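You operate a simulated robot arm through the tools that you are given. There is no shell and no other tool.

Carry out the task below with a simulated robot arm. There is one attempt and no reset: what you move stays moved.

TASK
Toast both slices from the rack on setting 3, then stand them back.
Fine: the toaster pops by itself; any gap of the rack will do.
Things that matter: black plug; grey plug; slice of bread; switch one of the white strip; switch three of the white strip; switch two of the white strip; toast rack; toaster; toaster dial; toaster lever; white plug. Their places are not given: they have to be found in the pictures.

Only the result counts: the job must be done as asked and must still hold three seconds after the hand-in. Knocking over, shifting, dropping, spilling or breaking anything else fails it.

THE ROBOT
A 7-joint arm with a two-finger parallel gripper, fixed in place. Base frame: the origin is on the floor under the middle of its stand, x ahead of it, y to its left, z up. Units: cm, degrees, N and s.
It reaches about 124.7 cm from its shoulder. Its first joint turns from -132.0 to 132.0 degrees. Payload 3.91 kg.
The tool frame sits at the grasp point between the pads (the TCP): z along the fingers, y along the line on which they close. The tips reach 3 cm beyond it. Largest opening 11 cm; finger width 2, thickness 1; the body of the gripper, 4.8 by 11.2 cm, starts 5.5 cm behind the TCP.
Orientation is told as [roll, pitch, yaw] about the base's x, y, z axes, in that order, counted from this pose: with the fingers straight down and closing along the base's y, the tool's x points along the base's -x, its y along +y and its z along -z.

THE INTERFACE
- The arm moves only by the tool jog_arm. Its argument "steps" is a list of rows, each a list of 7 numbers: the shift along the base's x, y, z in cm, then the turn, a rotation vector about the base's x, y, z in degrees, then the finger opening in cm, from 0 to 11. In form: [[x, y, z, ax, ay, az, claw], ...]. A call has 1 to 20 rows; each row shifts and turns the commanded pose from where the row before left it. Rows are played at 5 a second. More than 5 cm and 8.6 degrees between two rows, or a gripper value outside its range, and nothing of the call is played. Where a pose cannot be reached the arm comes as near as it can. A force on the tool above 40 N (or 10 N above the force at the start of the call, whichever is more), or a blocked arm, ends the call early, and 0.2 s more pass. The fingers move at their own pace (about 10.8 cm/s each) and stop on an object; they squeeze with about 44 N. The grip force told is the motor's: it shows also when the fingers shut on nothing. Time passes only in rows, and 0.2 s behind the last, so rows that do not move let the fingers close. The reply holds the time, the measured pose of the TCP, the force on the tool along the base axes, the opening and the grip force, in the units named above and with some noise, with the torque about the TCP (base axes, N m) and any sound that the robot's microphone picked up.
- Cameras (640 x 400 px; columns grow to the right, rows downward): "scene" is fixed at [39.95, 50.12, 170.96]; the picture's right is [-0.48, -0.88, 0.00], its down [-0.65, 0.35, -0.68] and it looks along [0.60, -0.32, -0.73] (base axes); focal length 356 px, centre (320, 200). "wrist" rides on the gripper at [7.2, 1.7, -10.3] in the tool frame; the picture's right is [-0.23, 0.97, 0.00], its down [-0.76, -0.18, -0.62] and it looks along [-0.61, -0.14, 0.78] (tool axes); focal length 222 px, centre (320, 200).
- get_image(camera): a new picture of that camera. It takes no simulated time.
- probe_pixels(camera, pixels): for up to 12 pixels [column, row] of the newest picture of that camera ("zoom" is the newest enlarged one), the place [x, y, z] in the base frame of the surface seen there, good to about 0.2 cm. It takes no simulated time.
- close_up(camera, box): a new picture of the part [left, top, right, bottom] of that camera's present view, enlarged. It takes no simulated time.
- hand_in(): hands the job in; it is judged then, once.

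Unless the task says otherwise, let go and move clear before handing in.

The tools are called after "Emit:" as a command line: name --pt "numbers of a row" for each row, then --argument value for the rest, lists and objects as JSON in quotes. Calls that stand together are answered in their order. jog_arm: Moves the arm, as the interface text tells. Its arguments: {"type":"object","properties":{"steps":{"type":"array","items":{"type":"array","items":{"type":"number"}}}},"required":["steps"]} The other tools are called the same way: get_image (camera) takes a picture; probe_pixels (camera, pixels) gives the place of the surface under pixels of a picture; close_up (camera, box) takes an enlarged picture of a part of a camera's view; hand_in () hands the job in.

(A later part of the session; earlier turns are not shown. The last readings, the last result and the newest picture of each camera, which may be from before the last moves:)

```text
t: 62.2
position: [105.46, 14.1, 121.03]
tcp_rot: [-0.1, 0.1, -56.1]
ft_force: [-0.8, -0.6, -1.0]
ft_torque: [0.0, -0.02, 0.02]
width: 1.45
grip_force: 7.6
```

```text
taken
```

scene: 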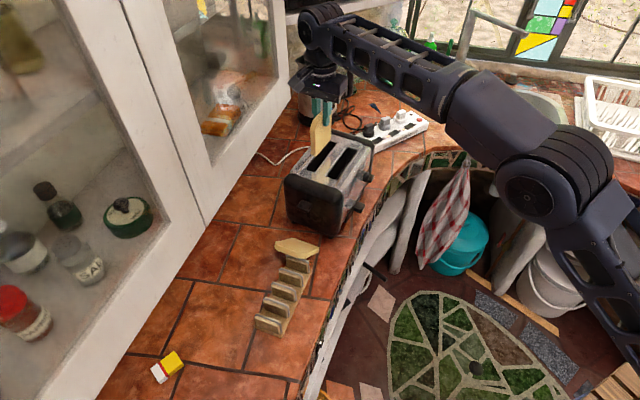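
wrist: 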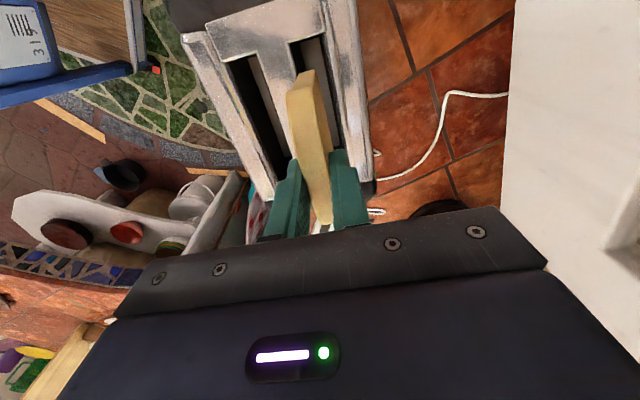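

Slice A hangs over the far slot (TCP at m≈-95.3, slot centre -95.2). I'll zoom in and probe the slot's rim to confirm before lowering.

Emit:
close_up --camera "wrist" --box '[200, 10, 380, 170]'

Emit:
close_up --camera "scene" --box '[280, 90, 390, 210]'

```text
2.50 times, centred on (290, 90) of wrist
```

zoom: 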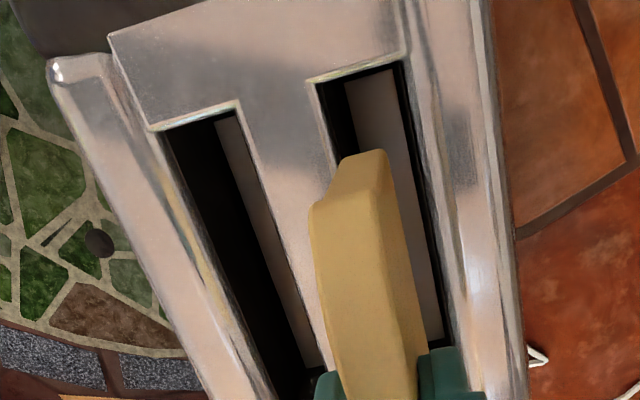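

```text
3.33 times, centred on (335, 150) of scene
```

zoom: 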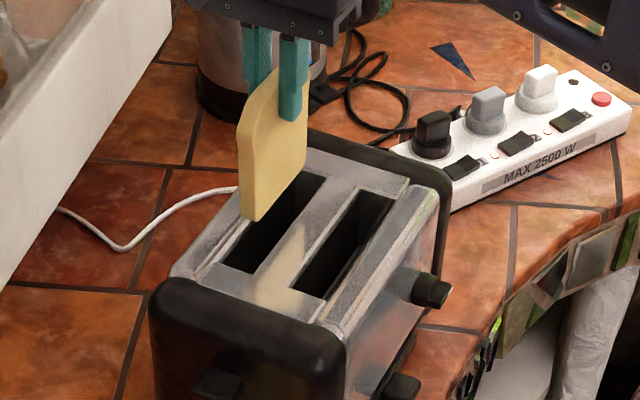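

I'll probe the slice's lower front corner and the slot's rim in the wrist zoom to compare positions.

Emit:
close_up --camera "wrist" --box '[200, 10, 380, 170]'

Emit:
probe_pixels --camera "zoom" --pixels '[[350, 165], [365, 160], [383, 158], [330, 190], [385, 170], [308, 85], [412, 62], [325, 140], [440, 210], [320, 90], [360, 75], [400, 66]]'

```text
2.50 times, centred on (290, 90) of wrist
```

zoom: 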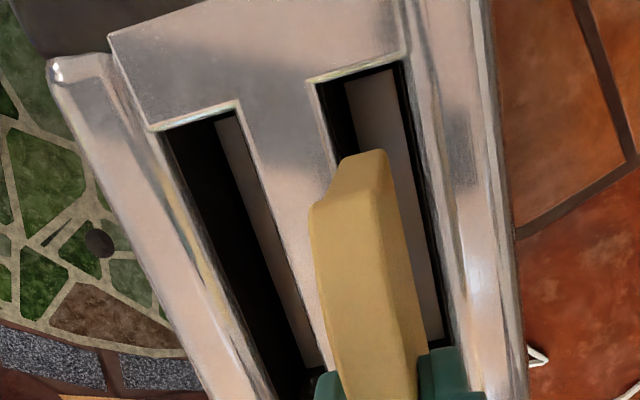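

```text
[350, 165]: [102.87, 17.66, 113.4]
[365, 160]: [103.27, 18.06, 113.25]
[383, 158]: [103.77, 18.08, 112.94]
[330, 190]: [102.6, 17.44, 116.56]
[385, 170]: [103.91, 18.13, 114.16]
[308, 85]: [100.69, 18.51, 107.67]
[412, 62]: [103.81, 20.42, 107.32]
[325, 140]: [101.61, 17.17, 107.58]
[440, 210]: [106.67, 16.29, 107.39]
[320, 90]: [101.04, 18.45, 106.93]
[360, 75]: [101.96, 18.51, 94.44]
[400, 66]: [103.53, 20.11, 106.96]
```

The slice (m -94.7…-96.2) sits centred over the slot (m -93.9…-97.1). I'll lower it slowly until the finger tips are just above the toaster top.

Emit:
jog_arm --pt "0 0 -0.4 0 0 0 0" --pt "0 0 -0.8 0 0 0 0" --pt "0 0 -1 0 0 0 0" --pt "0 0 -1 0 0 0 0" --pt "0 0 -1 0 0 0 0" --pt "0 0 -1 0 0 0 0" --pt "0 0 -1 0 0 0 0" --pt "0 0 -1 0 0 0 0" --pt "0 0 -1 0 0 0 0" --pt "0 0 -0.8 0 0 0 0" --pt "0 0 -0.5 0 0 0 0" --pt "0 0 0 0 0 0 0"

Emit:
close_up --camera "wrist" --box '[200, 10, 420, 200]'

Emit:
close_up --camera "scene" --box '[280, 90, 390, 210]'

```text
t: 64.8
position: [105.48, 14.1, 111.6]
tcp_rot: [0.0, -0.1, -56.1]
ft_force: [0.5, 0.4, 2.2]
ft_torque: [-0.07, -0.06, -0.01]
width: 1.48
grip_force: 7.5
```

```text
2.11 times, centred on (310, 105) of wrist
```

zoom: 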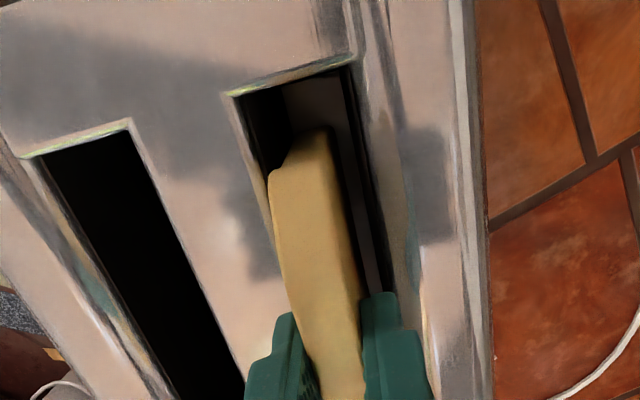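

```text
3.33 times, centred on (335, 150) of scene
```

zoom: 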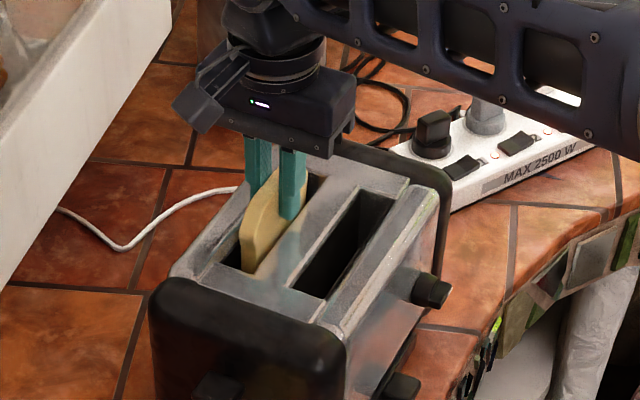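

The slice is about 6 cm into the slot and a slight upward force suggests it touches the carriage. I'll release it gently.

Emit:
jog_arm --pt "0 0 0 0 0 0 1.7" --pt "0 0 0 0 0 0 2" --pt "0 0 0 0 0 0 2.5" --pt "0 0 0 0 0 0 3" --pt "0 0 0 0 0 0 3.2" --pt "0 0 0 0 0 0 3.2"

Emit:
close_up --camera "wrist" --box '[200, 10, 420, 200]'

Emit:
close_up --camera "scene" --box '[280, 90, 390, 210]'

```text
t: 66.2
position: [105.39, 14.05, 111.55]
tcp_rot: [0.0, 0.0, -56.0]
ft_force: [0.2, 0.4, -0.1]
ft_torque: [0.0, 0.0, 0.01]
width: 3.2
grip_force: 0.1
```

```text
2.11 times, centred on (310, 105) of wrist
```

zoom: 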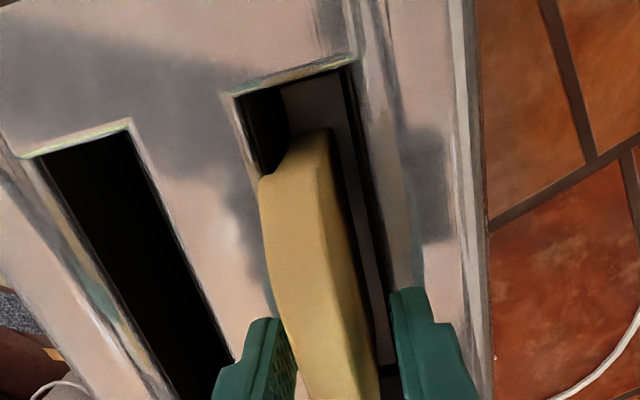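

```text
3.33 times, centred on (335, 150) of scene
```

zoom: 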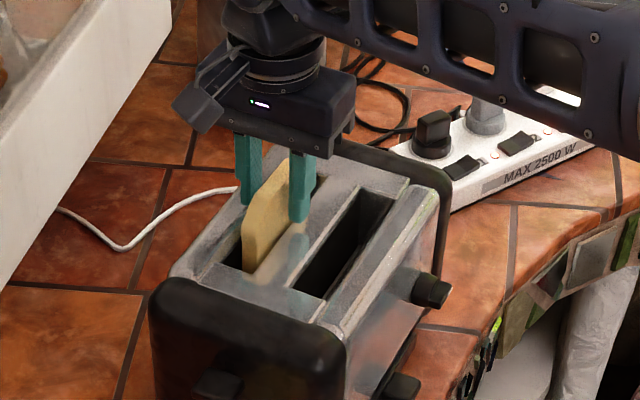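

Slice A rests on the carriage, standing out about 4 cm, leaning slightly. I'll open a bit more, rise clear, and look at slice B by the rack next.

Emit:
jog_arm --pt "0 0 0 0 0 0 4.5" --pt "0 0 1 0 0 0 4.5" --pt "0 0 2 0 0 0 4.5" --pt "0 0 3 0 0 0 4.5" --pt "0 0 3 0 0 0 4.5" --pt "0 0 2 0 0 0 4.5" --pt "0 0 0 0 0 0 4.5"

Emit:
get_image --camera "wrist"

Emit:
get_image --camera "scene"

```text
t: 67.8
position: [105.49, 13.96, 122.48]
tcp_rot: [0.0, 0.0, -56.0]
ft_force: [-0.3, 0.7, -1.6]
ft_torque: [0.03, -0.02, 0.0]
width: 4.51
grip_force: 0.0
```

```text
taken
```

wrist: 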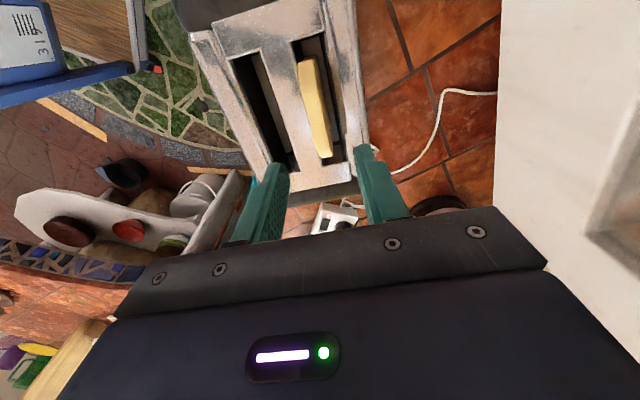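

```text
taken
```

scene: 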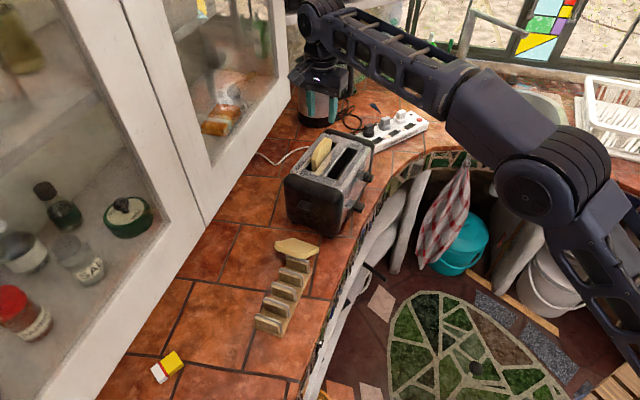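

Slice A stands in the far slot. For slice B I'll approach from the rack side, tilted along its slope, gripping beyond the divider's end (t≈90.4); first move over there and turn to yaw 40°.

Emit:
jog_arm --pt "-1.825 2.258 -0.4 0 0 8 4" --pt "-1.825 2.258 -0.4 0 0 8 3.4" --pt "-1.825 2.258 -0.4 0 0 8 3.4" --pt "-1.825 2.258 -0.4 0 0 8 3.4" --pt "-1.825 2.258 -0.4 0 0 8 3.4" --pt "-1.825 2.258 -0.4 0 0 8 3.4" --pt "-1.825 2.258 -0.4 0 0 8 3.4" --pt "-1.825 2.258 -0.4 0 0 8 3.4" --pt "-1.825 2.258 -0.4 0 0 8 3.4" --pt "-1.825 2.258 -0.4 0 0 8 3.4" --pt "-1.825 2.258 -0.4 0 0 8 3.4" --pt "-1.825 2.258 -0.4 0 0 8 3.4" --pt "0 0 0 0 0 0 3.4"

Emit:
get_image --camera "wrist"

Emit:
close_up --camera "wrist" --box '[150, 60, 330, 180]'

```text
t: 70.6
position: [83.55, 41.07, 117.69]
tcp_rot: [0.0, 0.0, 40.0]
ft_force: [0.3, 0.2, 0.3]
ft_torque: [-0.02, 0.0, -0.03]
width: 3.42
grip_force: 0.0
```

```text
taken
```

wrist: 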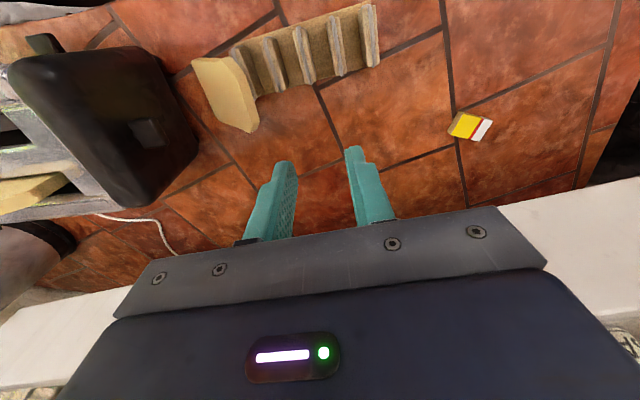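

```text
3.33 times, centred on (240, 120) of wrist
```

zoom: 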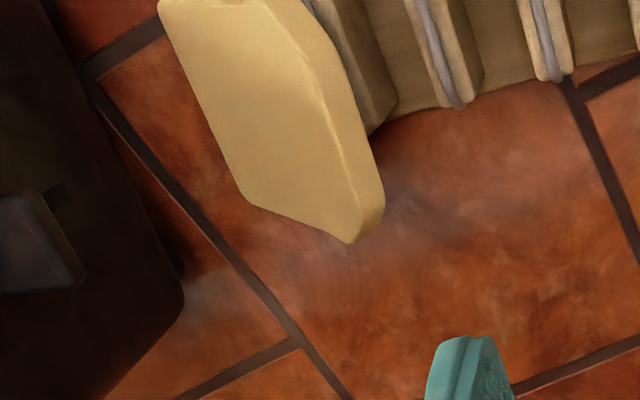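

I can see slice B's far part projecting past the rack's end (divider end at about (370,130)). I'll probe its edge points here for an exact grasp pose.

Emit:
probe_pixels --camera "zoom" --pixels '[[335, 120], [345, 160], [352, 200], [358, 120], [370, 160], [378, 195], [370, 225], [345, 235], [250, 195], [300, 100], [280, 170], [220, 100]]'

Emit:
probe_pixels --camera "zoom" --pixels '[[385, 118], [375, 125], [430, 100], [460, 95], [330, 60], [350, 60], [320, 30], [470, 60], [440, 40], [395, 60], [550, 75], [590, 60]]'

```text
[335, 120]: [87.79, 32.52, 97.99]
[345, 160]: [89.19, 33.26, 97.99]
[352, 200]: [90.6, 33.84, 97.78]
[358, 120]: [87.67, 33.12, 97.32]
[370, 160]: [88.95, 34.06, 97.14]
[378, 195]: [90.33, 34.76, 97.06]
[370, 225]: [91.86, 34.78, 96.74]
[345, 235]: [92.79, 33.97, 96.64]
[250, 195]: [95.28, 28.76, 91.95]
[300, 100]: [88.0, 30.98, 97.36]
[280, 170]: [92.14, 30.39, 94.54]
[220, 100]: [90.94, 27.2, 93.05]
```

```text
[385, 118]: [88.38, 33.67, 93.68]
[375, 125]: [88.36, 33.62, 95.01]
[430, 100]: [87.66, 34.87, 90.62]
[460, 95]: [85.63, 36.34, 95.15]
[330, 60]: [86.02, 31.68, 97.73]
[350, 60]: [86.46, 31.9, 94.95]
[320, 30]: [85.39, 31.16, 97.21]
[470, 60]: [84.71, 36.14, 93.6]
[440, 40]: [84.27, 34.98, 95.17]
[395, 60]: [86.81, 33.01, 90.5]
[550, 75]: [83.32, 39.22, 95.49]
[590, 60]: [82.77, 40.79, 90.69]
```

Divider ends are at t≈89.3 and the slice reaches t≈93, so I'll grip at t≈90.9. I'll tilt the gripper 47° about the slice's edge direction up here first.

Emit:
jog_arm --pt "0 0 0 -3.83 -3.21 0 3.4" --pt "0.1 0.1 0 -6 -5.03 0 3.4" --pt "0.1 0.1 0 -6 -5.03 0 3.4" --pt "0.1 0.1 0 -6 -5.03 0 3.4" --pt "0.1 0.1 0 -6 -5.03 0 3.4" --pt "0 0 0 -6 -5.03 0 3.4" --pt "0 0 0 -2.17 -1.86 0 3.4" --pt "0 0 0 0 0 0 3.4"

Emit:
get_image --camera "scene"

Emit:
get_image --camera "wrist"

```text
t: 72.4
position: [83.98, 41.43, 117.73]
tcp_rot: [-47.1, 0.0, 40.0]
ft_force: [0.1, -0.7, 0.1]
ft_torque: [0.03, -0.01, -0.03]
width: 3.39
grip_force: 0.1
```

```text
taken
```

scene: 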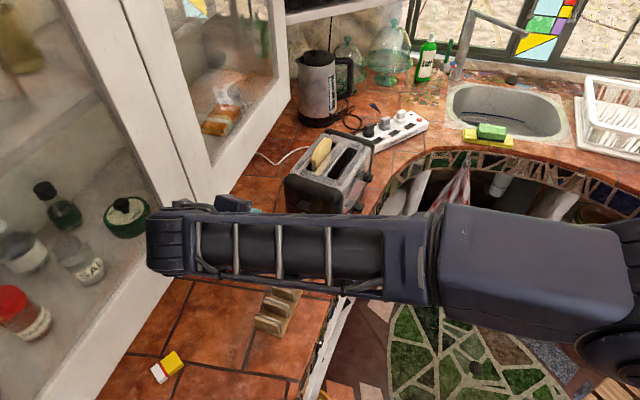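

```text
taken
```

wrist: 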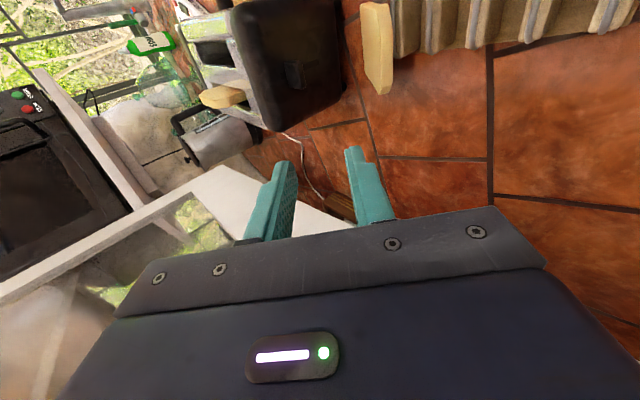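

The arm is tilted and clear of the cabinet. I'll go down to the pre-grasp point about 7 cm up-slope of the slice's top edge.

Emit:
jog_arm --pt "0.45 -0.6 -3.15 0 0 0 3.4" --pt "0.5 -0.6 -3.15 0 0 0 3.4" --pt "0.5 -0.6 -3.15 0 0 0 3.4" --pt "0.5 -0.6 -3.15 0 0 0 3.4" --pt "0.5 -0.6 -3.15 0 0 0 3.4" --pt "0 0 0 0 0 0 3.4"

Emit:
get_image --camera "wrist"

Emit:
close_up --camera "wrist" --box '[220, 40, 440, 200]'

```text
t: 73.8
position: [86.3, 38.47, 102.07]
tcp_rot: [-47.0, -0.1, 39.8]
ft_force: [-0.3, -0.5, 0.3]
ft_torque: [-0.02, 0.01, 0.02]
width: 3.41
grip_force: 0.0
```

```text
taken
```

wrist: 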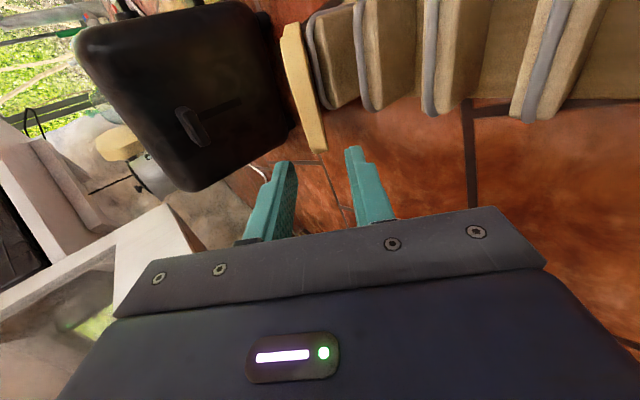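

```text
2.50 times, centred on (330, 120) of wrist
```

zoom: 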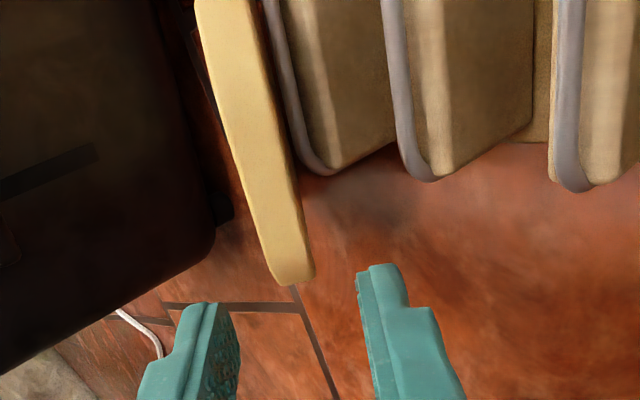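

The slice's top edge lies ahead between the fingers, seen edge-on at (260,150). I'll advance part of the way along the slope and check again.

Emit:
jog_arm --pt "0.7 -0.8 -0.97 0 0 0 3.4" --pt "0.7 -0.8 -0.97 0 0 0 3.4" --pt "0.35 -0.4 -0.49 0 0 0 3.4" --pt "0 0 0 0 0 0 3.4"

Emit:
close_up --camera "wrist" --box '[220, 40, 440, 200]'

Emit:
probe_pixels --camera "zoom" --pixels '[[220, 100], [240, 100], [260, 100], [260, 200], [280, 200], [300, 200], [290, 270], [330, 290], [370, 290], [210, 330], [330, 150], [230, 320]]'

```text
t: 74.8
position: [88.05, 36.5, 99.52]
tcp_rot: [-47.0, -0.1, 39.8]
ft_force: [0.0, 0.3, 0.1]
ft_torque: [-0.01, 0.0, 0.0]
width: 3.4
grip_force: 0.1
```

```text
2.50 times, centred on (330, 120) of wrist
```

zoom: 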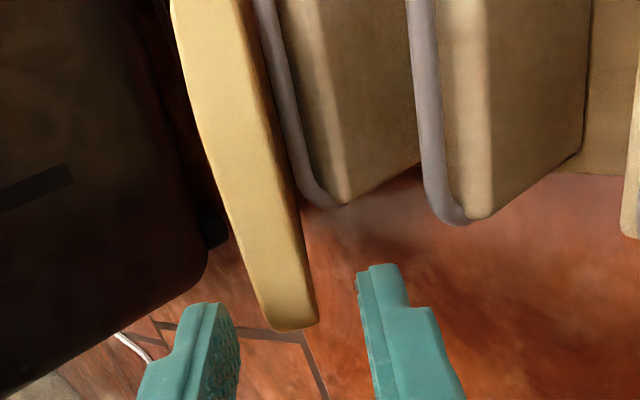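

```text
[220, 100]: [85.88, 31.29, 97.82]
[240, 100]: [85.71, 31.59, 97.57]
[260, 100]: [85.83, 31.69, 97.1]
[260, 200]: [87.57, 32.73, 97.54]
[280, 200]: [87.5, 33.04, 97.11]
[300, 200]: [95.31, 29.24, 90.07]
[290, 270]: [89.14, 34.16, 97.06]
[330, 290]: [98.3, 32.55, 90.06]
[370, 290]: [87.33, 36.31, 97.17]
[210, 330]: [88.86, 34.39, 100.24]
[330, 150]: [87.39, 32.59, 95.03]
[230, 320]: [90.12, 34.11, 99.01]
```

The tip midpoint is in line with the slice's top edge (offset <0.1 cm) and 0.5 cm short of it. I'll advance the remaining 3.5 cm slowly.

Emit:
jog_arm --pt "0.43 -0.51 -0.58 0 0 0 3.4" --pt "0.43 -0.51 -0.58 0 0 0 3.4" --pt "0.43 -0.51 -0.58 0 0 0 3.4" --pt "0.42 -0.5 -0.58 0 0 0 3.4" --pt "0 0 0 0 0 0 3.4"

Emit:
close_up --camera "wrist" --box '[220, 40, 440, 200]'

```text
t: 76.0
position: [89.94, 34.58, 97.25]
tcp_rot: [-47.0, 0.0, 39.9]
ft_force: [-0.5, 0.7, 0.8]
ft_torque: [0.03, 0.0, 0.0]
width: 3.39
grip_force: 0.1
```

```text
2.50 times, centred on (330, 120) of wrist
```

zoom: 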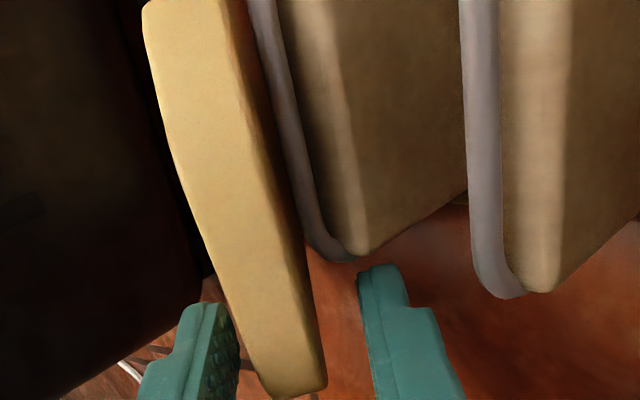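

The slice lies between the pads, with the lower finger just past the divider's end. I'll close slowly.

Emit:
jog_arm --pt "0 0 0 0 0 0 2.8" --pt "0 0 0 0 0 0 2.2" --pt "0 0 0 0 0 0 1.6" --pt "0 0 0 0 0 0 0.8" --pt "0 0 0 0 0 0 0" --pt "0 0 0 0 0 0 0" --pt "0 0 0 0 0 0 0"

Emit:
close_up --camera "wrist" --box '[220, 40, 440, 200]'

```text
t: 77.6
position: [89.92, 34.53, 97.37]
tcp_rot: [-47.2, -0.1, 39.9]
ft_force: [7.1, -5.7, 13.5]
ft_torque: [-0.41, -0.25, 0.18]
width: 1.64
grip_force: 8.0
```

```text
2.50 times, centred on (330, 120) of wrist
```

zoom: 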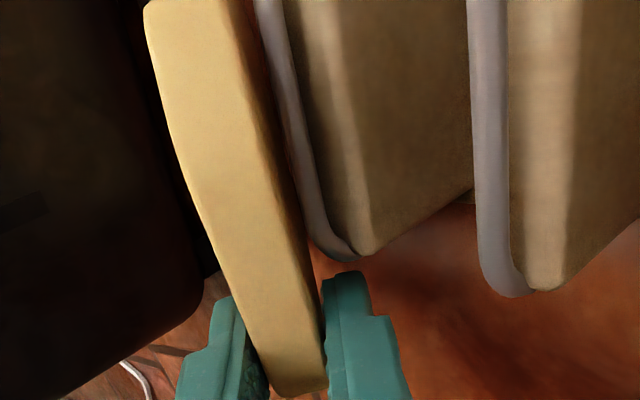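

The grip touches both faces (opening 1.64) but presses the slice on the divider with about 16 N. I'll shift 0.2 cm outward along its normal and align the last 3.5° of tilt.

Emit:
jog_arm --pt "0.09 -0.1 0.15 0 0 0 0" --pt "0 0 0 -1.3 -1.1 0 0" --pt "0 0 0 -1.3 -1.1 0 0" --pt "0 0 0 0 0 0 0"

Emit:
close_up --camera "wrist" --box '[220, 40, 440, 200]'

```text
t: 78.6
position: [90.01, 34.43, 97.24]
tcp_rot: [-50.4, 0.0, 40.0]
ft_force: [-1.0, -1.3, -0.4]
ft_torque: [-0.02, 0.04, -0.01]
width: 1.47
grip_force: 7.8
```

```text
2.50 times, centred on (330, 120) of wrist
```

zoom: 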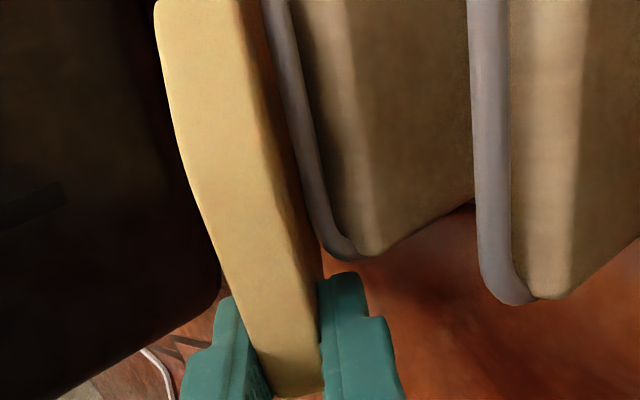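

The slice is now gripped squarely (opening 1.47, almost no side force). I'll lift it slowly, up and slightly away from the toaster.

Emit:
jog_arm --pt "0 0 0.3 0 0 0 0" --pt "-0.08 0.1 0.5 0 0 0 0" --pt "-0.15 0.18 0.8 0 0 0 0" --pt "-0.25 0.3 1 0 0 0 0" --pt "-0.25 0.3 1 0 0 0 0" --pt "-0.25 0.3 1 0 0 0 0" --pt "-0.25 0.3 1 0 0 0 0" --pt "-0.25 0.3 1 0 0 0 0" --pt "-0.25 0.3 1 0 0 0 0" --pt "-0.25 0.3 1 0 0 0 0" --pt "-0.25 0.3 1 0 0 0 0" --pt "-0.25 0.3 1 0 0 0 0" --pt "-0.15 0.18 0.7 0 0 0 0" --pt "-0.08 0.1 0.4 0 0 0 0" --pt "0 0 0 0 0 0 0"

Emit:
get_image --camera "wrist"

Emit:
get_image --camera "scene"

```text
t: 81.8
position: [87.3, 37.69, 109.03]
tcp_rot: [-50.4, 0.0, 40.0]
ft_force: [0.2, -0.9, 0.2]
ft_torque: [0.0, 0.0, 0.0]
width: 1.47
grip_force: 7.7
```

```text
taken
```

wrist: 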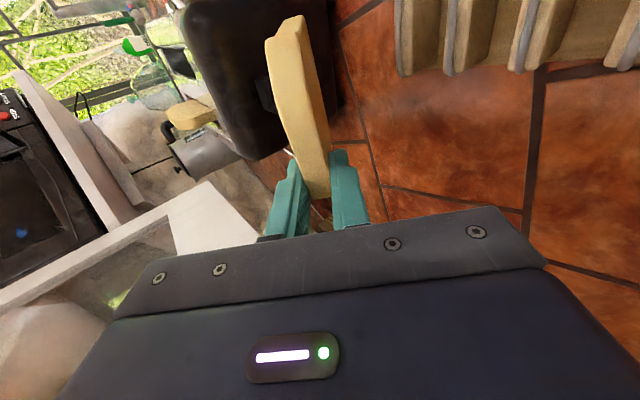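

```text
taken
```

scene: 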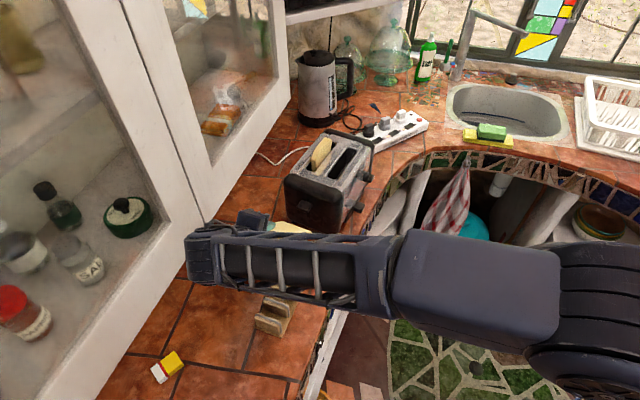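

Slice B is held clear of the rack. I'll turn the gripper back upright with slow ramps, rising a little.

Emit:
jog_arm --pt "0 0 0.1 0.77 0.64 0 0" --pt "0 0 0.2 1.53 1.29 0 0" --pt "0 0 0.3 2.3 1.93 0 0" --pt "0 0 0.3 3.06 2.57 0 0" --pt "0 0 0.3 3.83 3.215 0 0" --pt "0 0 0.3 3.83 3.215 0 0" --pt "0 0 0.3 3.83 3.215 0 0" --pt "0 0 0.3 3.83 3.215 0 0" --pt "0 0 0.3 3.83 3.215 0 0" --pt "0 0 0.3 3.83 3.215 0 0" --pt "0 0 0.2 3.06 2.57 0 0" --pt "0 0 0.2 2.3 1.93 0 0" --pt "0 0 0.1 1.53 1.29 0 0" --pt "0 0 0 1.07 0.9 0 0" --pt "0 0 0 0 0 0 0"

Emit:
get_image --camera "wrist"

Emit:
get_image --camera "scene"

```text
t: 85.0
position: [87.28, 37.7, 112.2]
tcp_rot: [0.0, 0.0, 40.0]
ft_force: [0.4, -0.5, -0.1]
ft_torque: [0.0, 0.0, -0.03]
width: 1.47
grip_force: 7.9
```

```text
taken
```

wrist: 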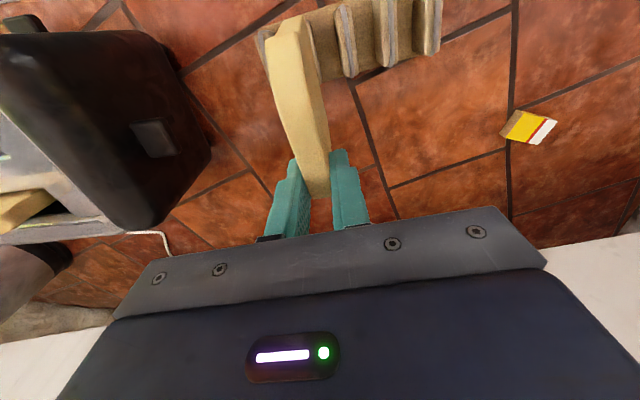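

```text
taken
```

scene: 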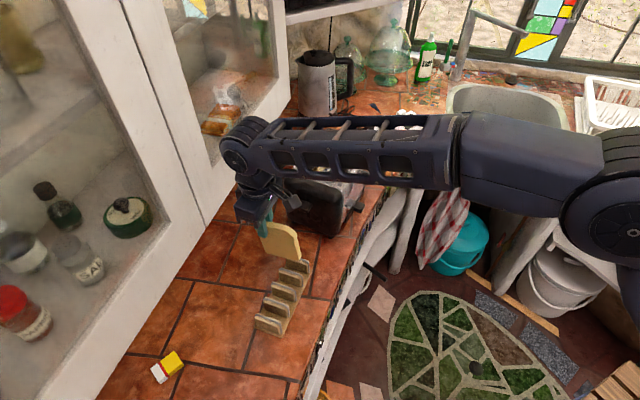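

Slice B hangs upright, held about 3 cm off its middle. I'll turn slowly to yaw -56° while rising to z≈122.

Emit:
jog_arm --pt "0 0 0.2 0 0 -1 0" --pt "0 0 0.4 0 0 -2.5 0" --pt "0 0 0.5 0 0 -4 0" --pt "0 0 0.5 0 0 -5.5 0" --pt "0 0 0.6 0 0 -6 0" --pt "0 0 0.6 0 0 -6 0" --pt "0 0 0.6 0 0 -6 0" --pt "0 0 0.6 0 0 -6 0" --pt "0 0 0.6 0 0 -6 0" --pt "0 0 0.6 0 0 -6 0" --pt "0 0 0.6 0 0 -6 0" --pt "0 0 0.6 0 0 -6 0" --pt "0 0 0.6 0 0 -6 0" --pt "0 0 0.6 0 0 -6 0" --pt "0 0 0.6 0 0 -6 0" --pt "0 0 0.5 0 0 -5.5 0" --pt "0 0 0.5 0 0 -4.5 0" --pt "0 0 0.4 0 0 -3.5 0" --pt "0 0 0.2 0 0 -2.5 0" --pt "0 0 0.2 0 0 -1 0"

Emit:
get_image --camera "wrist"

```text
t: 89.2
position: [87.27, 37.78, 122.23]
tcp_rot: [0.0, 0.0, -56.0]
ft_force: [-0.2, 0.1, 0.5]
ft_torque: [-0.02, 0.0, 0.01]
width: 1.47
grip_force: 7.9
```

```text
taken
```

wrist: 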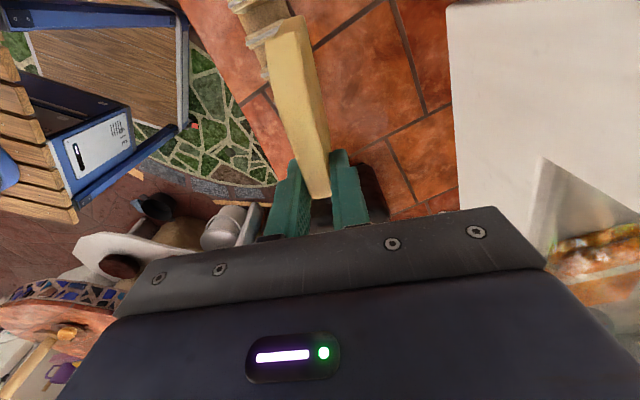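

Held after the turn. I'll carry slice B smoothly to above the near slot.

Emit:
jog_arm --pt "0.224 -0.447 0 0 0 0 0" --pt "0.447 -0.894 0 0 0 0 0" --pt "0.67 -1.341 0 0 0 0 0" --pt "0.939 -1.877 0 0 0 0 0" --pt "0.939 -1.877 0 0 0 0 0" --pt "0.939 -1.877 0 0 0 0 0" --pt "0.939 -1.877 0 0 0 0 0" --pt "0.939 -1.877 0 0 0 0 0" --pt "0.939 -1.877 0 0 0 0 0" --pt "0.939 -1.877 0 0 0 0 0" --pt "0.939 -1.877 0 0 0 0 0" --pt "0.939 -1.877 0 0 0 0 0" --pt "0.939 -1.877 0 0 0 0 0" --pt "0.939 -1.877 0 0 0 0 0" --pt "0.939 -1.877 0 0 0 0 0" --pt "0.805 -1.609 0 0 0 0 0" --pt "0.581 -1.162 0 0 0 0 0" --pt "0.402 -0.805 0 0 0 0 0" --pt "0.268 -0.536 0 0 0 0 0" --pt "0.179 -0.36 0 0 0 0 0"

Emit:
get_image --camera "wrist"

Emit:
close_up --camera "wrist" --box '[200, 10, 400, 170]'

Emit:
close_up --camera "scene" --box '[280, 90, 390, 210]'

```text
t: 93.4
position: [102.13, 7.87, 122.31]
tcp_rot: [0.0, 0.0, -56.1]
ft_force: [-0.4, -0.1, -0.3]
ft_torque: [0.0, -0.01, -0.02]
width: 1.44
grip_force: 8.3
```

```text
taken
```

wrist: 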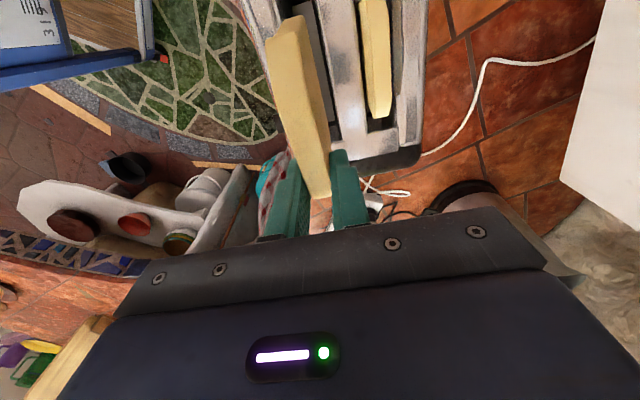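

```text
2.50 times, centred on (300, 90) of wrist
```

zoom: 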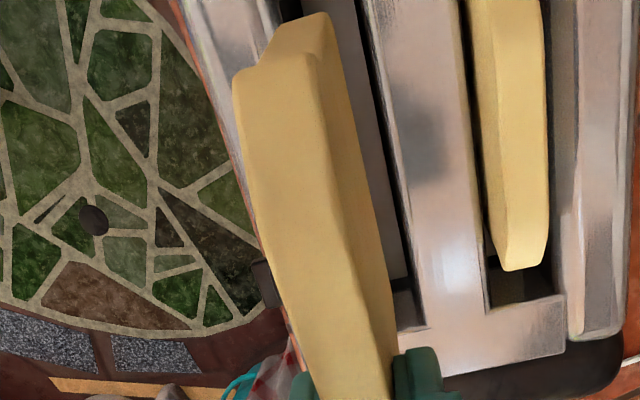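

```text
3.33 times, centred on (335, 150) of scene
```

zoom: 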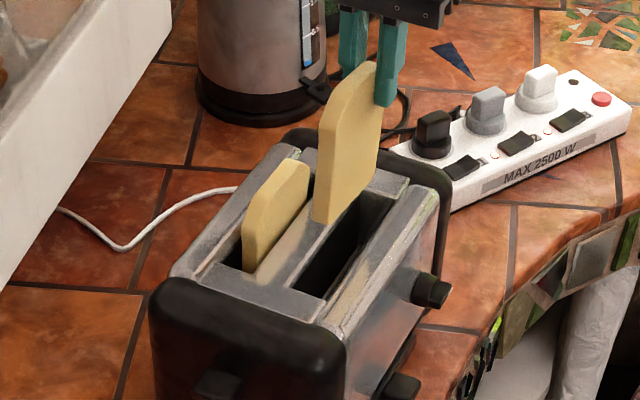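

Slice B is over the near slot. I'll probe the slot rim and the slice's lower front corner to check the alignment.

Emit:
probe_pixels --camera "zoom" --pixels '[[325, 20], [310, 25], [285, 40], [250, 75], [360, 20], [370, 40], [385, 120], [410, 250], [400, 310], [425, 330], [255, 20], [345, 60]]'

Emit:
close_up --camera "scene" --box '[280, 90, 390, 210]'

Emit:
probe_pixels --camera "zoom" --pixels '[[335, 215], [322, 220], [345, 215], [375, 150], [316, 205], [292, 288], [328, 298], [340, 200], [245, 265], [255, 272], [290, 160], [310, 175]]'

```text
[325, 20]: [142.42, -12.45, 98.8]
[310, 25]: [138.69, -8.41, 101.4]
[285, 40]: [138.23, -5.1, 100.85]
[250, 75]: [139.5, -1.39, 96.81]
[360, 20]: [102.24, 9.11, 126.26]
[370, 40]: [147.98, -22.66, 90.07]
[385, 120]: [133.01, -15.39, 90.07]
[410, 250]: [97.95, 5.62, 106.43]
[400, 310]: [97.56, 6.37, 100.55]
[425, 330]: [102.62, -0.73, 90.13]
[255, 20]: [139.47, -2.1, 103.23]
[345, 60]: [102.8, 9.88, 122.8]
```

```text
3.33 times, centred on (335, 150) of scene
```

zoom: 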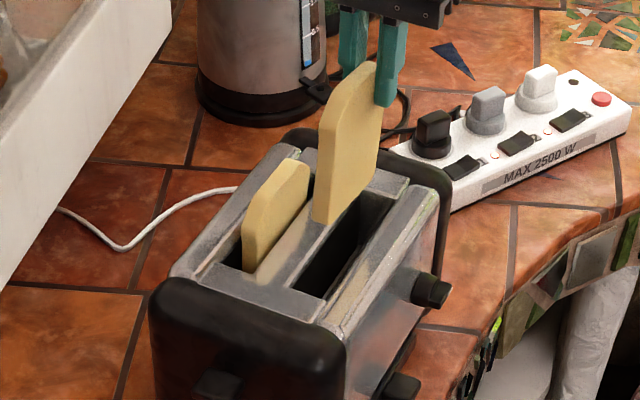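

```text
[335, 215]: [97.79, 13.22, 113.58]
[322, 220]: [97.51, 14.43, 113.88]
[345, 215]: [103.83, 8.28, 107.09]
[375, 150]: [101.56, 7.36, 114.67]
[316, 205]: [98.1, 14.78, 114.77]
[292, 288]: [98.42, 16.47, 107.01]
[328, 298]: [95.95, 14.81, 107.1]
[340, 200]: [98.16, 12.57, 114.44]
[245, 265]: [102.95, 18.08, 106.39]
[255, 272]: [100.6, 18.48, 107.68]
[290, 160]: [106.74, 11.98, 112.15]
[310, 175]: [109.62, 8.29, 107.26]
```

Slice B's centre (m≈-89.1) matches the near slot's centre (-89.25), lengthwise it fits as well (s 42.4…52.4 in 41…54). I'll lower it slowly.

Emit:
jog_arm --pt "0.08 0.06 -0.4 0 0 0 0" --pt "0 0 -0.8 0 0 0 0" --pt "0 0 -1 0 0 0 0" --pt "0 0 -1 0 0 0 0" --pt "0 0 -1 0 0 0 0" --pt "0 0 -1 0 0 0 0" --pt "0 0 -1 0 0 0 0" --pt "0 0 -1 0 0 0 0" --pt "0 0 -1 0 0 0 0" --pt "0 0 -0.8 0 0 0 0" --pt "0 0 -0.6 0 0 0 0" --pt "0 0 -0.5 0 0 0 0" --pt "0 0 0 0 0 0 0"

Emit:
get_image --camera "wrist"

Emit:
close_up --camera "scene" --box '[280, 90, 390, 210]'

```text
t: 96.2
position: [102.27, 7.93, 112.17]
tcp_rot: [-0.1, 0.0, -56.1]
ft_force: [0.3, 0.6, 0.2]
ft_torque: [-0.02, -0.03, -0.02]
width: 1.48
grip_force: 8.4
```

```text
taken
```

wrist: 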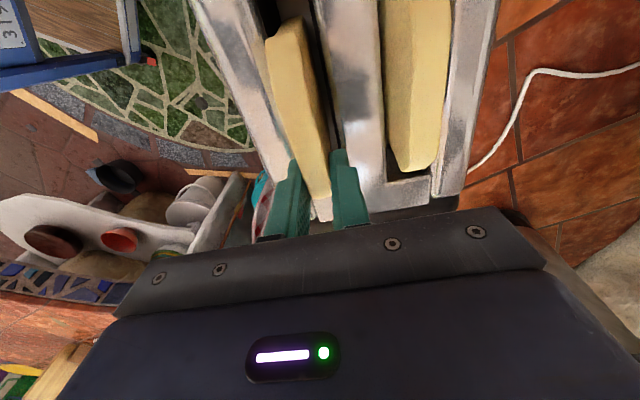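

```text
3.33 times, centred on (335, 150) of scene
```

zoom: 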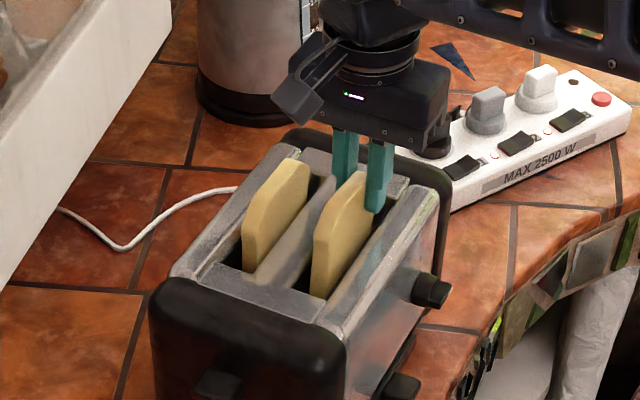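

Slice B is in the near slot without touching the sides. I'll lower 0.5 cm more, then release gently and rise.

Emit:
jog_arm --pt "0 0 -0.25 0 0 0 0" --pt "0 0 -0.25 0 0 0 0" --pt "0 0 0 0 0 0 0" --pt "0 0 0 0 0 0 1.7" --pt "0 0 0 0 0 0 2" --pt "0 0 0 0 0 0 2.5" --pt "0 0 0 0 0 0 3" --pt "0 0 0 0 0 0 4" --pt "0 0 1 0 0 0 4" --pt "0 0 2 0 0 0 4" --pt "0 0 3 0 0 0 4" --pt "0 0 3 0 0 0 4" --pt "0 0 2 0 0 0 4" --pt "0 0 0 0 0 0 4"

Emit:
get_image --camera "wrist"

Emit:
close_up --camera "scene" --box '[280, 90, 390, 210]'

```text
t: 99.2
position: [102.45, 7.92, 122.74]
tcp_rot: [-0.1, 0.0, -56.1]
ft_force: [0.1, 0.2, -0.3]
ft_torque: [-0.01, 0.01, 0.03]
width: 4.01
grip_force: 0.0
```

```text
taken
```

wrist: 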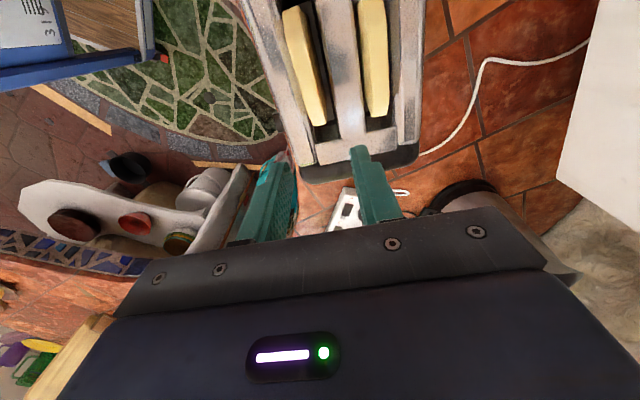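

```text
3.33 times, centred on (335, 150) of scene
```

zoom: 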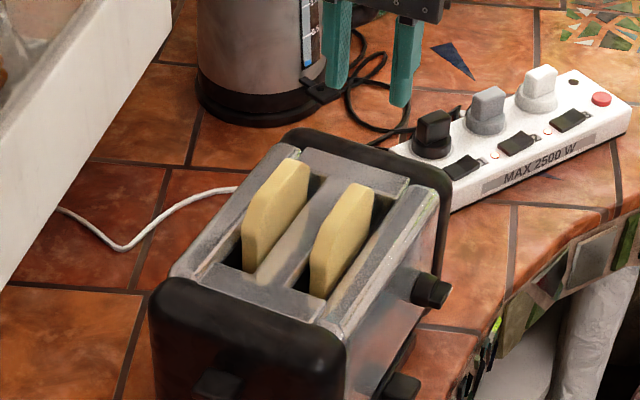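

Both slices stand in the slots. Now the lever: I'll close the fingers and move to above the toaster's front end to view the lever tab.

Emit:
jog_arm --pt "-1.74 3.58 0 0 0 0 3" --pt "-1.74 3.58 0 0 0 0 2" --pt "-1.74 3.58 0 0 0 0 1" --pt "-1.74 3.58 0 0 0 0 0" --pt "-1.74 3.58 0 0 0 0 0" --pt "0 0 -3 0 0 0 0" --pt "0 0 0 0 0 0 0"

Emit:
get_image --camera "wrist"

Emit:
close_up --camera "scene" --box '[270, 130, 380, 245]'

```text
t: 100.8
position: [93.57, 25.84, 119.62]
tcp_rot: [-0.1, -0.1, -56.1]
ft_force: [-0.3, 0.2, -0.6]
ft_torque: [0.0, -0.02, -0.02]
width: 0.03
grip_force: 37.2
```

```text
taken
```

wrist: 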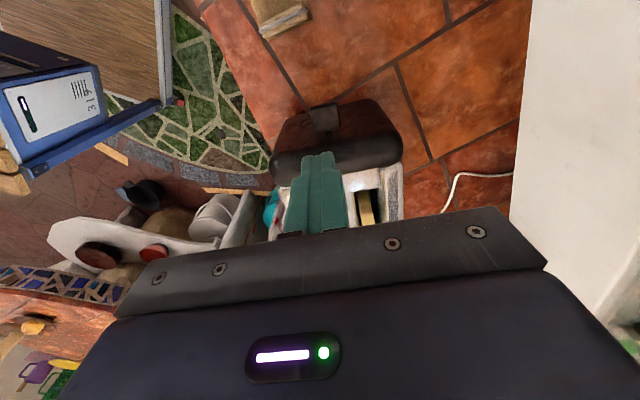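

```text
3.48 times, centred on (325, 188) of scene
```

zoom: 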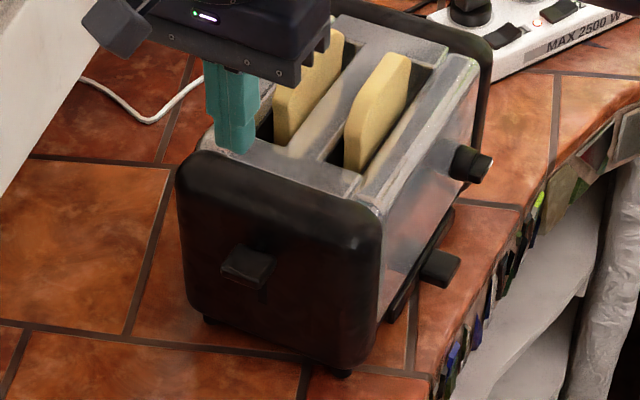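

The lever tab shows at (325,117) in the wrist view and (250,262) in the scene zoom. I'll probe its surfaces.

Emit:
probe_pixels --camera "zoom" --pixels '[[240, 252], [255, 255], [270, 258], [228, 268], [245, 275], [262, 280], [270, 275], [232, 255], [300, 270], [200, 240], [240, 310], [265, 300]]'

Emit:
close_up --camera "wrist" --box '[270, 80, 400, 180]'

Emit:
probe_pixels --camera "zoom" --pixels '[[180, 125], [200, 150], [250, 140], [240, 110], [210, 120], [265, 170], [200, 175], [120, 200], [300, 200], [330, 150]]'

```text
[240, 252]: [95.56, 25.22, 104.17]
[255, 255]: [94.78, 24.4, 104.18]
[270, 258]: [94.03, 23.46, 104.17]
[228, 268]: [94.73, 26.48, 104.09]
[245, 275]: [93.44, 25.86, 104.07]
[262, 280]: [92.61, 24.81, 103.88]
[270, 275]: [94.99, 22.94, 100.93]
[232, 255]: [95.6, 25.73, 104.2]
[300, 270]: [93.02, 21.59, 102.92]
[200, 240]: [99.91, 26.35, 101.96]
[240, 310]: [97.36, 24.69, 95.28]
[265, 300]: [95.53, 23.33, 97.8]
```

```text
4.00 times, centred on (335, 130) of wrist
```

zoom: 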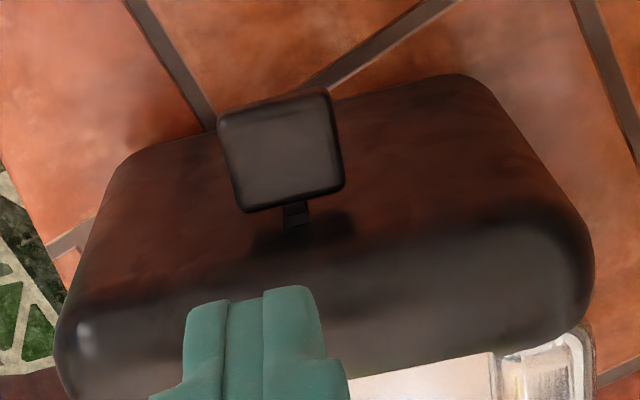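

```text
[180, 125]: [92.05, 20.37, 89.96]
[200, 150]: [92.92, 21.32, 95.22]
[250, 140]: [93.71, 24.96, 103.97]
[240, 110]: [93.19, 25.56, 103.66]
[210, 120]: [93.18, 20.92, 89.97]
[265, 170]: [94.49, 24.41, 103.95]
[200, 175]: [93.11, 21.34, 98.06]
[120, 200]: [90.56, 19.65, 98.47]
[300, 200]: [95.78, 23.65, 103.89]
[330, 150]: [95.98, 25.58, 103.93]
```

The lever pad is centred at (94.5,24.8) with its top at z 104.1. I'll tilt 16° so the gripper body stays off the toaster and bring the closed tips 1 cm above the pad.

Emit:
jog_arm --pt "0.2 -0.2 -2.5 -6.63 -4.47 0 0" --pt "0.2 -0.2 -2.5 -6.63 -4.47 0 0" --pt "0.22 -0.24 -2.6 0 0 0 0" --pt "0 0 -2.5 0 0 0 0" --pt "0 0 -1.5 0 0 0 0" --pt "0 0 0 0 0 0 0"

Emit:
close_up --camera "scene" --box '[270, 140, 380, 245]'

Emit:
close_up --camera "wrist" --box '[250, 80, 410, 210]'

```text
t: 102.2
position: [94.27, 25.45, 108.12]
tcp_rot: [0.1, -16.0, -56.1]
ft_force: [-0.4, 0.2, -0.2]
ft_torque: [0.02, -0.01, -0.02]
width: 0.0
grip_force: 37.5
```

```text
3.81 times, centred on (325, 192) of scene
```

zoom: 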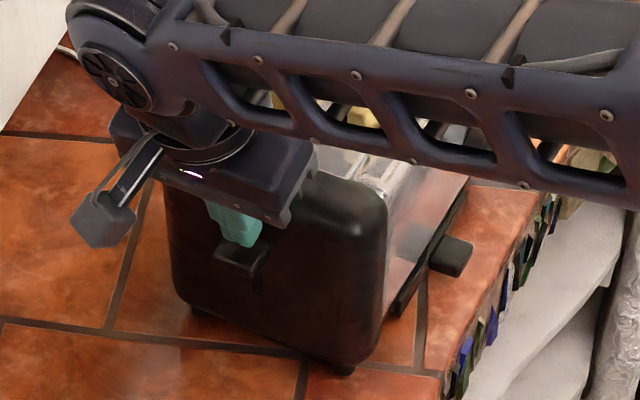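

```text
3.08 times, centred on (330, 145) of wrist
```

zoom: 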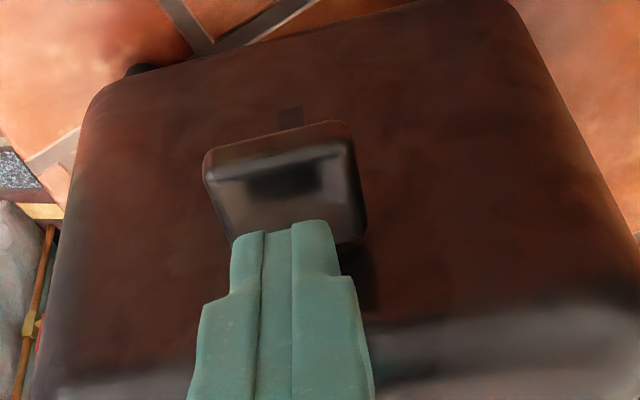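

The closed tips are right above the pad. I'll push down slowly and watch the force.

Emit:
jog_arm --pt "0 0 -0.6 0 0 0 0" --pt "0 0 -0.6 0 0 0 0" --pt "0 0 -0.6 0 0 0 0" --pt "0 0 -0.6 0 0 0 0" --pt "0 0 -0.6 0 0 0 0"

Emit:
close_up --camera "wrist" --box '[250, 80, 410, 210]'

```text
t: 103.4
position: [94.13, 25.48, 105.02]
tcp_rot: [0.0, -16.0, -56.1]
ft_force: [0.2, -0.1, 2.5]
ft_torque: [-0.02, 0.02, 0.03]
width: 0.0
grip_force: 37.7
```

```text
3.08 times, centred on (330, 145) of wrist
```

zoom: 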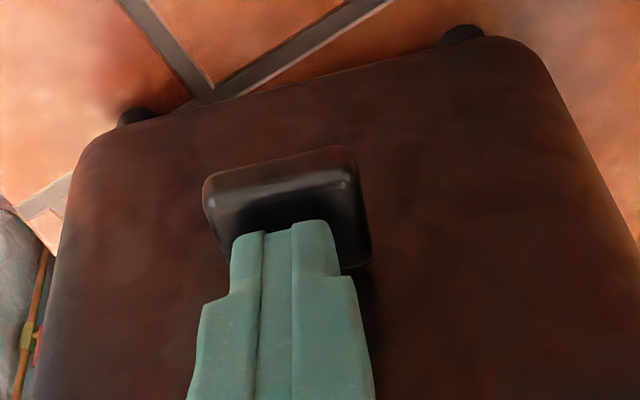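

The lever follows with a light 2.5 N. I'll continue pressing down.

Emit:
jog_arm --pt "0 0 -0.6 0 0 0 0" --pt "0 0 -0.6 0 0 0 0" --pt "0 0 -0.6 0 0 0 0" --pt "0 0 -0.6 0 0 0 0" --pt "0 0 -0.6 0 0 0 0"

Emit:
close_up --camera "wrist" --box '[250, 80, 410, 210]'

```text
t: 104.6
position: [94.13, 25.28, 102.15]
tcp_rot: [0.0, -15.9, -56.2]
ft_force: [0.1, 0.1, 5.8]
ft_torque: [0.05, -0.02, 0.03]
width: 0.0
grip_force: 37.6
```

```text
3.08 times, centred on (330, 145) of wrist
```

zoom: 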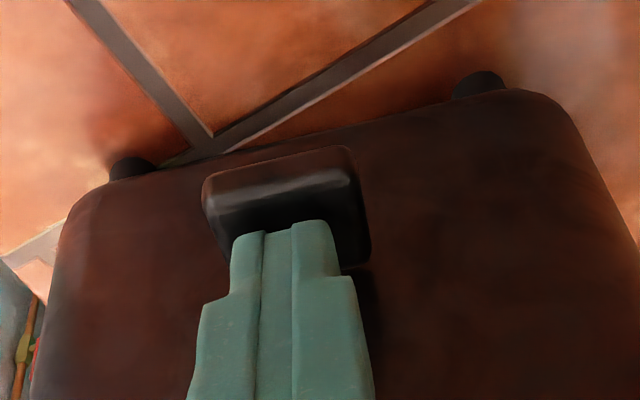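

The spring force grows evenly (5.8 N at about 4.8 cm). I'll go on in smaller rows until it bottoms or clicks.

Emit:
jog_arm --pt "0 0 -0.4 0 0 0 0" --pt "0 0 -0.4 0 0 0 0" --pt "0 0 -0.4 0 0 0 0" --pt "0 0 -0.4 0 0 0 0" --pt "0 0 -0.4 0 0 0 0"

Emit:
close_up --camera "wrist" --box '[250, 80, 410, 210]'

```text
t: 105.1
position: [94.23, 25.41, 102.16]
tcp_rot: [0.5, -16.2, -56.2]
ft_force: [-1.4, 0.2, 12.9]
ft_torque: [0.04, 0.08, -0.1]
width: 0.01
grip_force: 37.5
stopped in row 2: the force on the tool passed its limit at 45 N (the readings are from after the stop); the commanded pose is now the measured one
```

```text
3.08 times, centred on (330, 145) of wrist
```

zoom: 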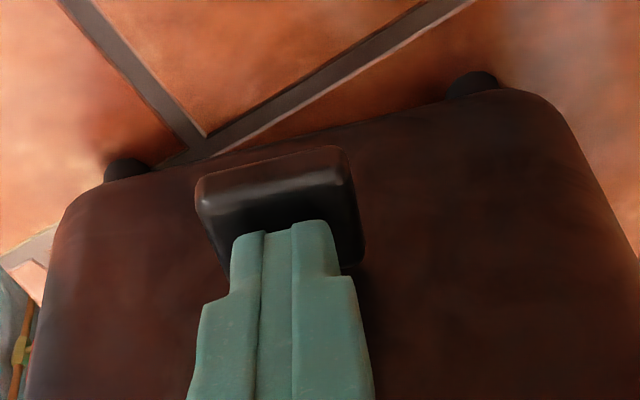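

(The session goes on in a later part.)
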